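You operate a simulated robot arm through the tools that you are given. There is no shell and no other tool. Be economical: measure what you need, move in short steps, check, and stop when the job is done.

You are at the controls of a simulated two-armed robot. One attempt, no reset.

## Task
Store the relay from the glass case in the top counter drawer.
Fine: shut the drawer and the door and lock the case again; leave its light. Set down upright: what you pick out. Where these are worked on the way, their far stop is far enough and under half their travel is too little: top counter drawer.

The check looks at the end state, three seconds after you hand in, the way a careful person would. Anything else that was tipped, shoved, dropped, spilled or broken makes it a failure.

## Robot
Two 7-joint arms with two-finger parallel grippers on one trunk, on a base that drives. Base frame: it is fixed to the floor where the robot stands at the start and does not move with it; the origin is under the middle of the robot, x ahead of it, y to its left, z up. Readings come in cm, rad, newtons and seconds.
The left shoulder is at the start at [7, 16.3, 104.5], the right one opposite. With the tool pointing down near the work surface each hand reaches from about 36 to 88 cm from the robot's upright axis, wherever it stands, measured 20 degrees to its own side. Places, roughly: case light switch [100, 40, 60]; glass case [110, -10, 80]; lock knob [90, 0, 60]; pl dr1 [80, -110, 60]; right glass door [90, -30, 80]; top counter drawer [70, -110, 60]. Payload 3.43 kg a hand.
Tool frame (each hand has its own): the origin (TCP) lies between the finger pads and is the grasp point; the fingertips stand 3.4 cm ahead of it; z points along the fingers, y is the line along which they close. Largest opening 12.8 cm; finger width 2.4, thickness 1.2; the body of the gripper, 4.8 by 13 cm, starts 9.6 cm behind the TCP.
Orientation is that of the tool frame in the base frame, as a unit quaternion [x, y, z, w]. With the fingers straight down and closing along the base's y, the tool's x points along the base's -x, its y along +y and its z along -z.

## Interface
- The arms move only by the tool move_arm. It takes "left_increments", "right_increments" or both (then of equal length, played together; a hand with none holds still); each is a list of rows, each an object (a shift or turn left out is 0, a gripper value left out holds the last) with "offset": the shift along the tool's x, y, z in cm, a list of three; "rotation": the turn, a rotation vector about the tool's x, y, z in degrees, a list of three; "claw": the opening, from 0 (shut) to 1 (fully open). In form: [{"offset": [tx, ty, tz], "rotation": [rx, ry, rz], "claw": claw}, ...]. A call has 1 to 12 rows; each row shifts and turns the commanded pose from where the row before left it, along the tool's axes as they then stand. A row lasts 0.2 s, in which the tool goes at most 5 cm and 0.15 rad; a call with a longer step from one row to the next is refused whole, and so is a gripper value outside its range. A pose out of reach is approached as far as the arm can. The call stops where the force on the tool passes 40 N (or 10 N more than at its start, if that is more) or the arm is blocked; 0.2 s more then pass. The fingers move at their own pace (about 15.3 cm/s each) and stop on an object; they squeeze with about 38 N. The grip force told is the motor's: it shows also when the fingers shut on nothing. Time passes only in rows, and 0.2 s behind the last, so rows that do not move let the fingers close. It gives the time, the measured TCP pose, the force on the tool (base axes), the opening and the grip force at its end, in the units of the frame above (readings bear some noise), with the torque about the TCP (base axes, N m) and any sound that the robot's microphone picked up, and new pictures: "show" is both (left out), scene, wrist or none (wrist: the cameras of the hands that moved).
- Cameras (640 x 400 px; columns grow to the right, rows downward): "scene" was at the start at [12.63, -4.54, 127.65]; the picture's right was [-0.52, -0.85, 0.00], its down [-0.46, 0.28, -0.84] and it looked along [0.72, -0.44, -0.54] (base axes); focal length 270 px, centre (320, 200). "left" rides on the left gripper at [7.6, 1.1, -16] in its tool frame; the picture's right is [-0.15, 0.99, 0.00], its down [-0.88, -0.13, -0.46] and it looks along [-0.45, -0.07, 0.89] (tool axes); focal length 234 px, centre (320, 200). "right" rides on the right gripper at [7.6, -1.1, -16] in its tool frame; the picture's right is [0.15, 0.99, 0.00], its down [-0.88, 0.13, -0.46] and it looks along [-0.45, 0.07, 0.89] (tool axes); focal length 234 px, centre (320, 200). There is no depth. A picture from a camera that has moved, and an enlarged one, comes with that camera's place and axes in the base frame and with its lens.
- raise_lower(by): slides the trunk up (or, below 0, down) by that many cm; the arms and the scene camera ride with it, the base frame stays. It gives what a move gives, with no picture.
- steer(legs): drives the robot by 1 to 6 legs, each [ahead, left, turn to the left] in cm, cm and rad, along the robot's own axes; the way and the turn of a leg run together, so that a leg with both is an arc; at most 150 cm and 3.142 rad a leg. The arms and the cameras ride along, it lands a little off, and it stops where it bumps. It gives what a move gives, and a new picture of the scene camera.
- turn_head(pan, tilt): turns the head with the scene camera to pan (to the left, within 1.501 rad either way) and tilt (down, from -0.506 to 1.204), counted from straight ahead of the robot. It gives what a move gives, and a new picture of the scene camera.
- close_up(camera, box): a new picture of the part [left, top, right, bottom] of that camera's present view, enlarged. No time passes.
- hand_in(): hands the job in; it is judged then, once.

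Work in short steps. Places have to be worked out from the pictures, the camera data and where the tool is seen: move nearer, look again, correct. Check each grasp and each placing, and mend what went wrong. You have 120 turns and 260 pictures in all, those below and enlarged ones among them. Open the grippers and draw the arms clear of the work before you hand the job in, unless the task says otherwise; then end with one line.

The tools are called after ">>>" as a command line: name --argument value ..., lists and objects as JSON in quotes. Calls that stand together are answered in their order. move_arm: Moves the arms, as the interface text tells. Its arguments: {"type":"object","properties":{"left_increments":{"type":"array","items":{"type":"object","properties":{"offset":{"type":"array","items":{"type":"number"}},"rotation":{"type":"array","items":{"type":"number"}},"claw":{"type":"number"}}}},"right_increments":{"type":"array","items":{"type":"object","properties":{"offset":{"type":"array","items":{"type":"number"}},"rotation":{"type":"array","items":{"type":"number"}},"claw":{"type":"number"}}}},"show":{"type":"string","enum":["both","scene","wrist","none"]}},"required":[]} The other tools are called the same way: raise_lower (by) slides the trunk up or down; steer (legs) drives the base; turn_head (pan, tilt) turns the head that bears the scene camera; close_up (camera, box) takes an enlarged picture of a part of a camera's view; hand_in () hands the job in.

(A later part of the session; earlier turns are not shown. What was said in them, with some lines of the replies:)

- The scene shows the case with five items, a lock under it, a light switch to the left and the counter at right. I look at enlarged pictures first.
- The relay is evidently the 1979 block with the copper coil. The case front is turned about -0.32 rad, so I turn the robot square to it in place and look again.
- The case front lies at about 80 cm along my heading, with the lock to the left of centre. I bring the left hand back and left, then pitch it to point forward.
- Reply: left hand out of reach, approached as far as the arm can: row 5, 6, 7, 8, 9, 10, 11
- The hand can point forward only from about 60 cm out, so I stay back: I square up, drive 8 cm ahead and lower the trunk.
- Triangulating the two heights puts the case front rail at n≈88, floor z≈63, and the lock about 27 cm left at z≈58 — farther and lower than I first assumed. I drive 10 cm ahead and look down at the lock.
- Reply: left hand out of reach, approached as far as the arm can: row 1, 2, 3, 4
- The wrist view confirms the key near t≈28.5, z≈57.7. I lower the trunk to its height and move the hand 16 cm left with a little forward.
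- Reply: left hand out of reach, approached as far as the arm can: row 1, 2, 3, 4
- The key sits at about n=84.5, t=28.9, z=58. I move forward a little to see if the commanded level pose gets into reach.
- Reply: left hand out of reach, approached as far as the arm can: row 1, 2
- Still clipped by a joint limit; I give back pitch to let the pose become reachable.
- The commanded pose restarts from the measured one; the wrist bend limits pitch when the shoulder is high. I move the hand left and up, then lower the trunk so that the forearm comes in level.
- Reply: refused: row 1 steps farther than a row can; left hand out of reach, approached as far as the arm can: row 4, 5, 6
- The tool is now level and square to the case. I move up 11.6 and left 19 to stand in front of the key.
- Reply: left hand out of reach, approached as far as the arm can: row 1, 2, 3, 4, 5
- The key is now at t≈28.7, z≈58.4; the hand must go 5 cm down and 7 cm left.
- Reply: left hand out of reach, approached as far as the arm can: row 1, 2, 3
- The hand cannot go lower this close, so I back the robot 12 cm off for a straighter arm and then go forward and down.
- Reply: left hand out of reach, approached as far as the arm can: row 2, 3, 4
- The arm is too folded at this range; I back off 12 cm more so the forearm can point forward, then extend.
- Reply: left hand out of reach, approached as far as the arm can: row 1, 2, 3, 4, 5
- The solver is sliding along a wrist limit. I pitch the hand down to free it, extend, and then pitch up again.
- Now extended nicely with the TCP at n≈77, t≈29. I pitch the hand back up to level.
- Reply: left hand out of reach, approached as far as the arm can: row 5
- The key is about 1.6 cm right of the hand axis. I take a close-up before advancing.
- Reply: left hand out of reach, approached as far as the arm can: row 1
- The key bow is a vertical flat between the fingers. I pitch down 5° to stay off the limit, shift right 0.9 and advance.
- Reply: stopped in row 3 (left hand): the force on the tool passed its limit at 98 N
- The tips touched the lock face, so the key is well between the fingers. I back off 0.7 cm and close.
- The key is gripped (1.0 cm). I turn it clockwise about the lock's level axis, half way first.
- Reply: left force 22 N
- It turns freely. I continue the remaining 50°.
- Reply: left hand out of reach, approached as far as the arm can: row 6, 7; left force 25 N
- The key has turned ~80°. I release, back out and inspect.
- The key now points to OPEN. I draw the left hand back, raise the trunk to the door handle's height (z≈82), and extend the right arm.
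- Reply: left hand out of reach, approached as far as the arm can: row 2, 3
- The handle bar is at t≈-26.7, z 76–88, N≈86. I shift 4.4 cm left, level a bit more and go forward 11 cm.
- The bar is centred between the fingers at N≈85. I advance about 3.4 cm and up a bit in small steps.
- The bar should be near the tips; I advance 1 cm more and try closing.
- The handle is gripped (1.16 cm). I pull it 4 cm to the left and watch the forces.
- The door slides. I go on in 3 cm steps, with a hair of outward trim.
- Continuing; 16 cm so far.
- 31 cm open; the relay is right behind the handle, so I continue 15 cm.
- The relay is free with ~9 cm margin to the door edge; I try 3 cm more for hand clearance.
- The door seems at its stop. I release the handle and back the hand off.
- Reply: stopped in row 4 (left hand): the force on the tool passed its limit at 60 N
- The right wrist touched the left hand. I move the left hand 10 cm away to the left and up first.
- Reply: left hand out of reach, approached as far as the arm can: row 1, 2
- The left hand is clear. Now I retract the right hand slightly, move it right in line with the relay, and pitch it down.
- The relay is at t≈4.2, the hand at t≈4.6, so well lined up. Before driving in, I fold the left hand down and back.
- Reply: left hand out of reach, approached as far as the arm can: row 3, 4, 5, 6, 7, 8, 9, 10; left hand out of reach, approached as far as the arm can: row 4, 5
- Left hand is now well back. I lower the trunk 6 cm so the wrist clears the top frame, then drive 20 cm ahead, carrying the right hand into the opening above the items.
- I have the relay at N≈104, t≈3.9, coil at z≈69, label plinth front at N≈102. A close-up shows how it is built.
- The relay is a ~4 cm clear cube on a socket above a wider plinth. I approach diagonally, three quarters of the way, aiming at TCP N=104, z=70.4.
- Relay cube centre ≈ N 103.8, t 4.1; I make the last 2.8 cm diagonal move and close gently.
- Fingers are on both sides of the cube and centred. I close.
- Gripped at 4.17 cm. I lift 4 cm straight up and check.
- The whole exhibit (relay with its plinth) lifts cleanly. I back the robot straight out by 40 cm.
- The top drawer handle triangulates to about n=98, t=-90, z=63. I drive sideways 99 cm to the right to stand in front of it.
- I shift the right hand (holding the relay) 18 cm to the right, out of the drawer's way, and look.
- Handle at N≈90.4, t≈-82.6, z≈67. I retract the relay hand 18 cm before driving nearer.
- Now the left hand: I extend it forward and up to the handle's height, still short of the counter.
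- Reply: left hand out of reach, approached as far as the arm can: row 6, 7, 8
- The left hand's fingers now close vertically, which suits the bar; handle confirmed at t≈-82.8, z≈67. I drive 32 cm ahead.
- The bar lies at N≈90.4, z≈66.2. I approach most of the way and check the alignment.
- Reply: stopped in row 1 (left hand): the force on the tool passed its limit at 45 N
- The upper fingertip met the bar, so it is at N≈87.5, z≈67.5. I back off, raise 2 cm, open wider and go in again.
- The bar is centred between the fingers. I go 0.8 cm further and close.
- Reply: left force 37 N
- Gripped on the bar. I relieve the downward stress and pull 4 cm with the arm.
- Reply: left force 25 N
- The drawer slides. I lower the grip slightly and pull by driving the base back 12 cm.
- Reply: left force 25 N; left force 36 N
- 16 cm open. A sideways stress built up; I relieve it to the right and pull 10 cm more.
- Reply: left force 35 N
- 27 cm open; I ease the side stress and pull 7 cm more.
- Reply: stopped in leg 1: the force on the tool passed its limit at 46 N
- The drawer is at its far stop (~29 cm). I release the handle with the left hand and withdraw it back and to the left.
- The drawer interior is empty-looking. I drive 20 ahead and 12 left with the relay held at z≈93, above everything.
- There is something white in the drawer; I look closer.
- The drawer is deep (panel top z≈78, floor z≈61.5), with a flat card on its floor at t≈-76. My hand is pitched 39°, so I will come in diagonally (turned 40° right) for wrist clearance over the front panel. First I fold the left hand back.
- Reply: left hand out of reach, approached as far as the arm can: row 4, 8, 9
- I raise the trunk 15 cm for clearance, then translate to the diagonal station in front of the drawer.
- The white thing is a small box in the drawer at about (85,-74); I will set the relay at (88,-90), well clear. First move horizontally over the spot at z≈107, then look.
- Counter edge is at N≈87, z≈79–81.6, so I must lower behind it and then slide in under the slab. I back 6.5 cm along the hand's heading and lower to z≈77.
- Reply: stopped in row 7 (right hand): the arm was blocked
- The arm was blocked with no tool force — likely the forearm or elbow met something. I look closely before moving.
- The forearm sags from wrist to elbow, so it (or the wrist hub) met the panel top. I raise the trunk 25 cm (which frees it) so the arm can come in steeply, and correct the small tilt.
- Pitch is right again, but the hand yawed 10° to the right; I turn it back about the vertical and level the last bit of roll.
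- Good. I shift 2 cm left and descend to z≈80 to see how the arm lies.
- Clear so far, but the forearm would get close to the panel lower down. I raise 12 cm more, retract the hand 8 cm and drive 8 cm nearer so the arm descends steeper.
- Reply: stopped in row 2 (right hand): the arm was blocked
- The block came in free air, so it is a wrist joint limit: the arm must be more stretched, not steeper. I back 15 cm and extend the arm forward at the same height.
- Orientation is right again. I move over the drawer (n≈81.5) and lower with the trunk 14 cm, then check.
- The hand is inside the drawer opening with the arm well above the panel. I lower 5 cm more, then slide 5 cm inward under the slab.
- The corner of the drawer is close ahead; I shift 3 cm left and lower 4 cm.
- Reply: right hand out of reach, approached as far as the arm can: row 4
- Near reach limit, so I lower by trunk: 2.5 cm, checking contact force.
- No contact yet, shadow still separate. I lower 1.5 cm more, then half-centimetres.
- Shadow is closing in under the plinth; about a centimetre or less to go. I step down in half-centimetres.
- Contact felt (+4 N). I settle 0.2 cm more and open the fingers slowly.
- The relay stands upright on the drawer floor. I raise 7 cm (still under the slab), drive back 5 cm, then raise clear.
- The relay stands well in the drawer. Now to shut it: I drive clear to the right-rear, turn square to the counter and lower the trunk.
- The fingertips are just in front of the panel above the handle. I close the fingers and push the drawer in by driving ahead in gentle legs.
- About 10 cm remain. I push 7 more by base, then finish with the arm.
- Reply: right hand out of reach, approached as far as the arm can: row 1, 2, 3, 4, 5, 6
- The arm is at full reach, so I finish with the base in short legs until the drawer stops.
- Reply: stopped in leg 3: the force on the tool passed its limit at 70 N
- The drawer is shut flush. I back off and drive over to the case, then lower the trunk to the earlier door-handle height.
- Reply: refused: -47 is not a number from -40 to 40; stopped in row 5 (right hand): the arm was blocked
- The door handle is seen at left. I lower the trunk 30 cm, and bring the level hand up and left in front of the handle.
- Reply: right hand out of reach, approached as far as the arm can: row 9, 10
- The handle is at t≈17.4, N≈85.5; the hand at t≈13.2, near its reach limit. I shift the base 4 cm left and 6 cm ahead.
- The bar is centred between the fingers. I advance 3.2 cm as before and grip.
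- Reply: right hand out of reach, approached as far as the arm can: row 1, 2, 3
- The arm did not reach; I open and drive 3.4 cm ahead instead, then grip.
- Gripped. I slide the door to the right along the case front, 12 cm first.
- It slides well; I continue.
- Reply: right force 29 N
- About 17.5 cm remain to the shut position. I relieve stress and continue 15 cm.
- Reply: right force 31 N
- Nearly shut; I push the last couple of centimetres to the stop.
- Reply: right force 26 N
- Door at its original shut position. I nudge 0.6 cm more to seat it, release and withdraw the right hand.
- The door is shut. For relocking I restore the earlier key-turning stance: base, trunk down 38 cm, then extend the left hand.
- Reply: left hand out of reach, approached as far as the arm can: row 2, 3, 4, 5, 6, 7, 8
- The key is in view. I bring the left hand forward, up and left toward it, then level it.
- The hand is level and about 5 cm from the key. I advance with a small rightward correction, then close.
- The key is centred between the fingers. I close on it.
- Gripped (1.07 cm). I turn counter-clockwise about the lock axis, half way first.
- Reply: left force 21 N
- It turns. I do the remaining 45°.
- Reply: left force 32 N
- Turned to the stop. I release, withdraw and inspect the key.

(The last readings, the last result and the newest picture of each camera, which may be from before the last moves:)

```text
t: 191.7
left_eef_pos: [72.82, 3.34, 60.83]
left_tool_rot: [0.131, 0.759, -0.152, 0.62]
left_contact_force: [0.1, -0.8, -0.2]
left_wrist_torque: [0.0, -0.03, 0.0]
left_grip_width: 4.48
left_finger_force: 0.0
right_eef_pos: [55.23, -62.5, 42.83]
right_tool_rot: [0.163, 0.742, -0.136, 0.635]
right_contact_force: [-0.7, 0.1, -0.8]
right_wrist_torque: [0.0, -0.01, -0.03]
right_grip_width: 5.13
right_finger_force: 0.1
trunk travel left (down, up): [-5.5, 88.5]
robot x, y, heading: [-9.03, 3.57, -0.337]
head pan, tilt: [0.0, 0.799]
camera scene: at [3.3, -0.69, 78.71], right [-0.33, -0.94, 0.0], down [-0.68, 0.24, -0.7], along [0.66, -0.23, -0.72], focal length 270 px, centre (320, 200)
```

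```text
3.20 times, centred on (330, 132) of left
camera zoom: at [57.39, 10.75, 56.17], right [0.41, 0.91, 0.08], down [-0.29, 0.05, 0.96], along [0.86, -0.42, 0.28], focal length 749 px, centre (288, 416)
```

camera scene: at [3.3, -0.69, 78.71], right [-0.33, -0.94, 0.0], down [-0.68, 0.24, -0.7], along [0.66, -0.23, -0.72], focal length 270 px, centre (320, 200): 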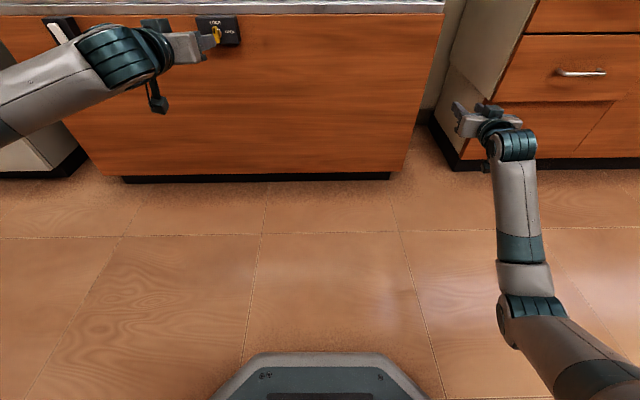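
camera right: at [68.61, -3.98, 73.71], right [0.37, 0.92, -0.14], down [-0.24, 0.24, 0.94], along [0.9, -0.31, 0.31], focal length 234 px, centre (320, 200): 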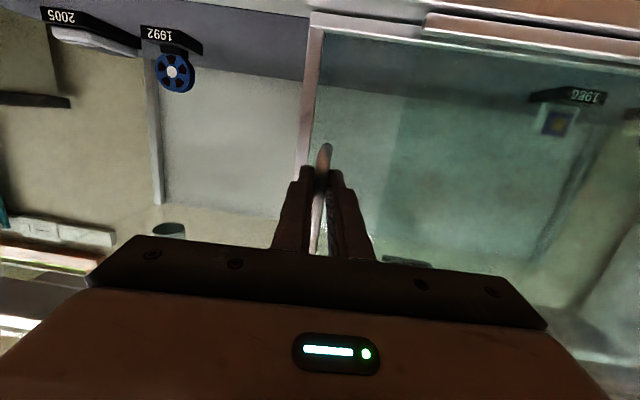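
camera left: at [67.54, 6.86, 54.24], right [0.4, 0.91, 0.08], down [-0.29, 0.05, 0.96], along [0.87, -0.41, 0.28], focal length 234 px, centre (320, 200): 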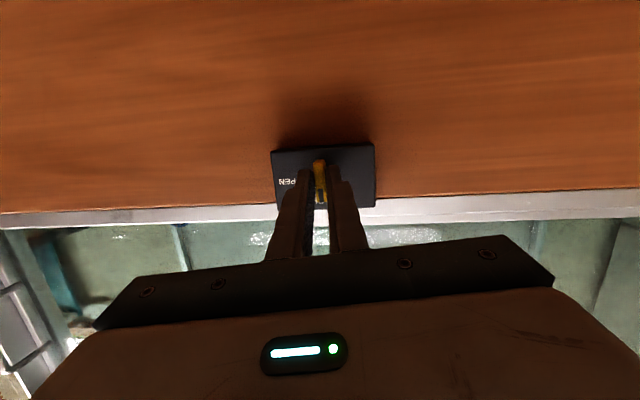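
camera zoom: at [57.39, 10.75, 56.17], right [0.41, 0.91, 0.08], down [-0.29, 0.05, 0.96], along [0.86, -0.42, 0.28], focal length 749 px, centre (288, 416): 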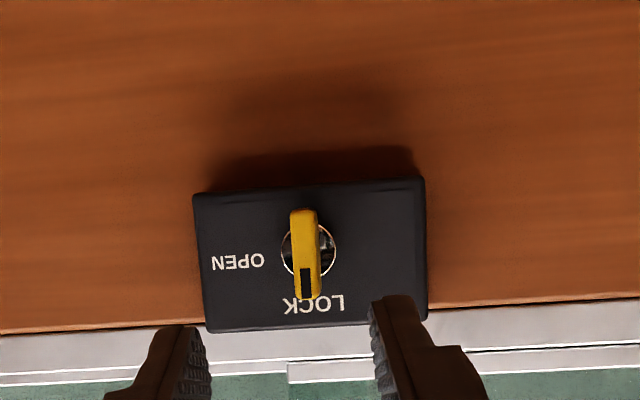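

The key mark points to LOCK. I back the robot 25 cm off, raise the trunk and take a last look at everything.

>>> steer --legs '[[-25, 0, 0]]'

>>> raise_lower --by 40

>>> turn_head --pan -0.2 --tilt 0.5

>>> close_up --camera "scene" --box '[60, 80, 460, 330]'

```text
t: 193.5
left_eef_pos: [49.23, 11.64, 60.77]
left_tool_rot: [0.13, 0.758, -0.151, 0.621]
left_contact_force: [0.7, 0.2, -0.4]
left_wrist_torque: [0.03, -0.03, -0.03]
left_grip_width: 4.47
left_finger_force: 0.1
right_eef_pos: [31.71, -54.2, 42.84]
right_tool_rot: [0.161, 0.743, -0.135, 0.636]
right_contact_force: [0.0, 0.1, 0.7]
right_wrist_torque: [0.01, -0.03, -0.01]
right_grip_width: 5.13
right_finger_force: 0.1
trunk travel left (down, up): [-5.5, 88.5]
robot x, y, heading: [-32.33, 11.72, -0.337]
head pan, tilt: [0.0, 0.799]
camera scene: at [-20.34, 7.59, 78.71], right [-0.33, -0.94, 0.0], down [-0.68, 0.24, -0.7], along [0.66, -0.23, -0.72], focal length 270 px, centre (320, 200)
```

scene: 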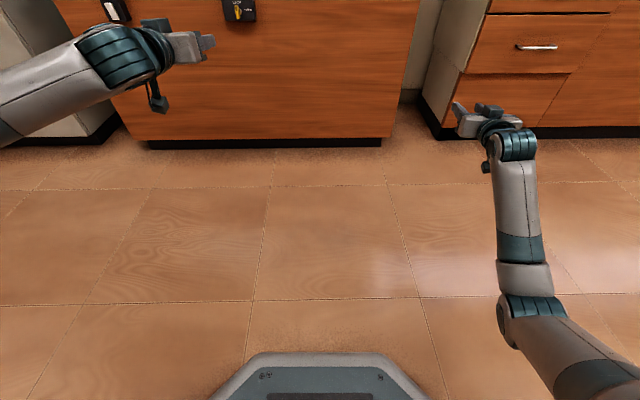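

```text
t: 197.3
left_eef_pos: [49.3, 11.62, 100.77]
left_tool_rot: [0.132, 0.758, -0.153, 0.621]
left_contact_force: [0.0, -0.2, 0.4]
left_wrist_torque: [0.0, -0.02, -0.01]
left_grip_width: 4.49
left_finger_force: 0.1
right_eef_pos: [31.63, -54.17, 83.02]
right_tool_rot: [0.16, 0.743, -0.134, 0.636]
right_contact_force: [0.0, -0.4, -0.2]
right_wrist_torque: [-0.01, 0.0, 0.04]
right_grip_width: 5.1
right_finger_force: 0.1
trunk travel left (down, up): [-45.5, 48.5]
robot x, y, heading: [-32.51, 11.9, -0.333]
head pan, tilt: [0.0, 0.799]
```

```text
t: 198.2
left_eef_pos: [49.27, 11.57, 100.87]
left_tool_rot: [0.129, 0.759, -0.15, 0.62]
left_contact_force: [-0.3, 0.8, -1.3]
left_wrist_torque: [0.04, 0.0, 0.01]
left_grip_width: 4.49
left_finger_force: 0.1
right_eef_pos: [31.66, -54.07, 82.81]
right_tool_rot: [0.161, 0.743, -0.135, 0.636]
right_contact_force: [-0.6, -0.3, -0.1]
right_wrist_torque: [0.03, 0.01, -0.06]
right_grip_width: 5.11
right_finger_force: 0.1
trunk travel left (down, up): [-45.5, 48.5]
robot x, y, heading: [-32.48, 11.39, -0.336]
head pan, tilt: [-0.201, 0.499]
camera scene: at [-20.13, 5.6, 121.3], right [-0.51, -0.86, 0.0], down [-0.41, 0.24, -0.88], along [0.75, -0.45, -0.48], focal length 270 px, centre (320, 200)
```

scene: 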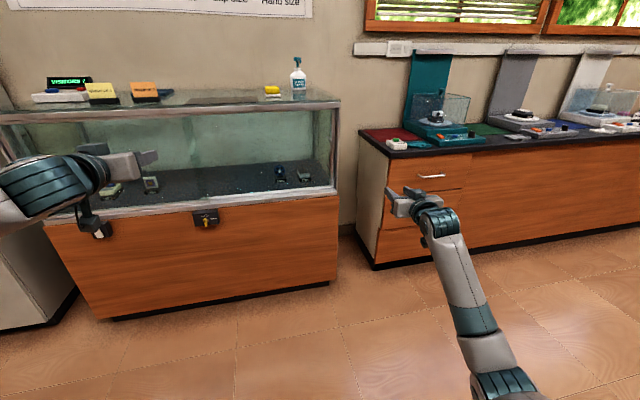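

```text
1.60 times, centred on (260, 205) of scene
camera zoom: at [-20.13, 5.6, 121.3], right [-0.51, -0.86, 0.0], down [-0.41, 0.24, -0.88], along [0.75, -0.45, -0.48], focal length 432 px, centre (416, 192)
```

zoom: 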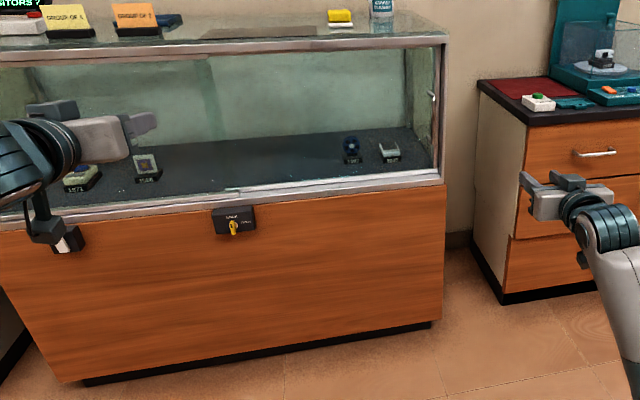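

Everything is in order: the drawer and door are shut, the key points to LOCK, the light switch was not touched, the other items stand where they were, and both hands are open and clear. I hand the job in.

>>> hand_in

```text
The job is handed in.
```

The relay now stands upright in the top counter drawer. The drawer and the glass door are shut, the case is locked, and its light was left as it was.
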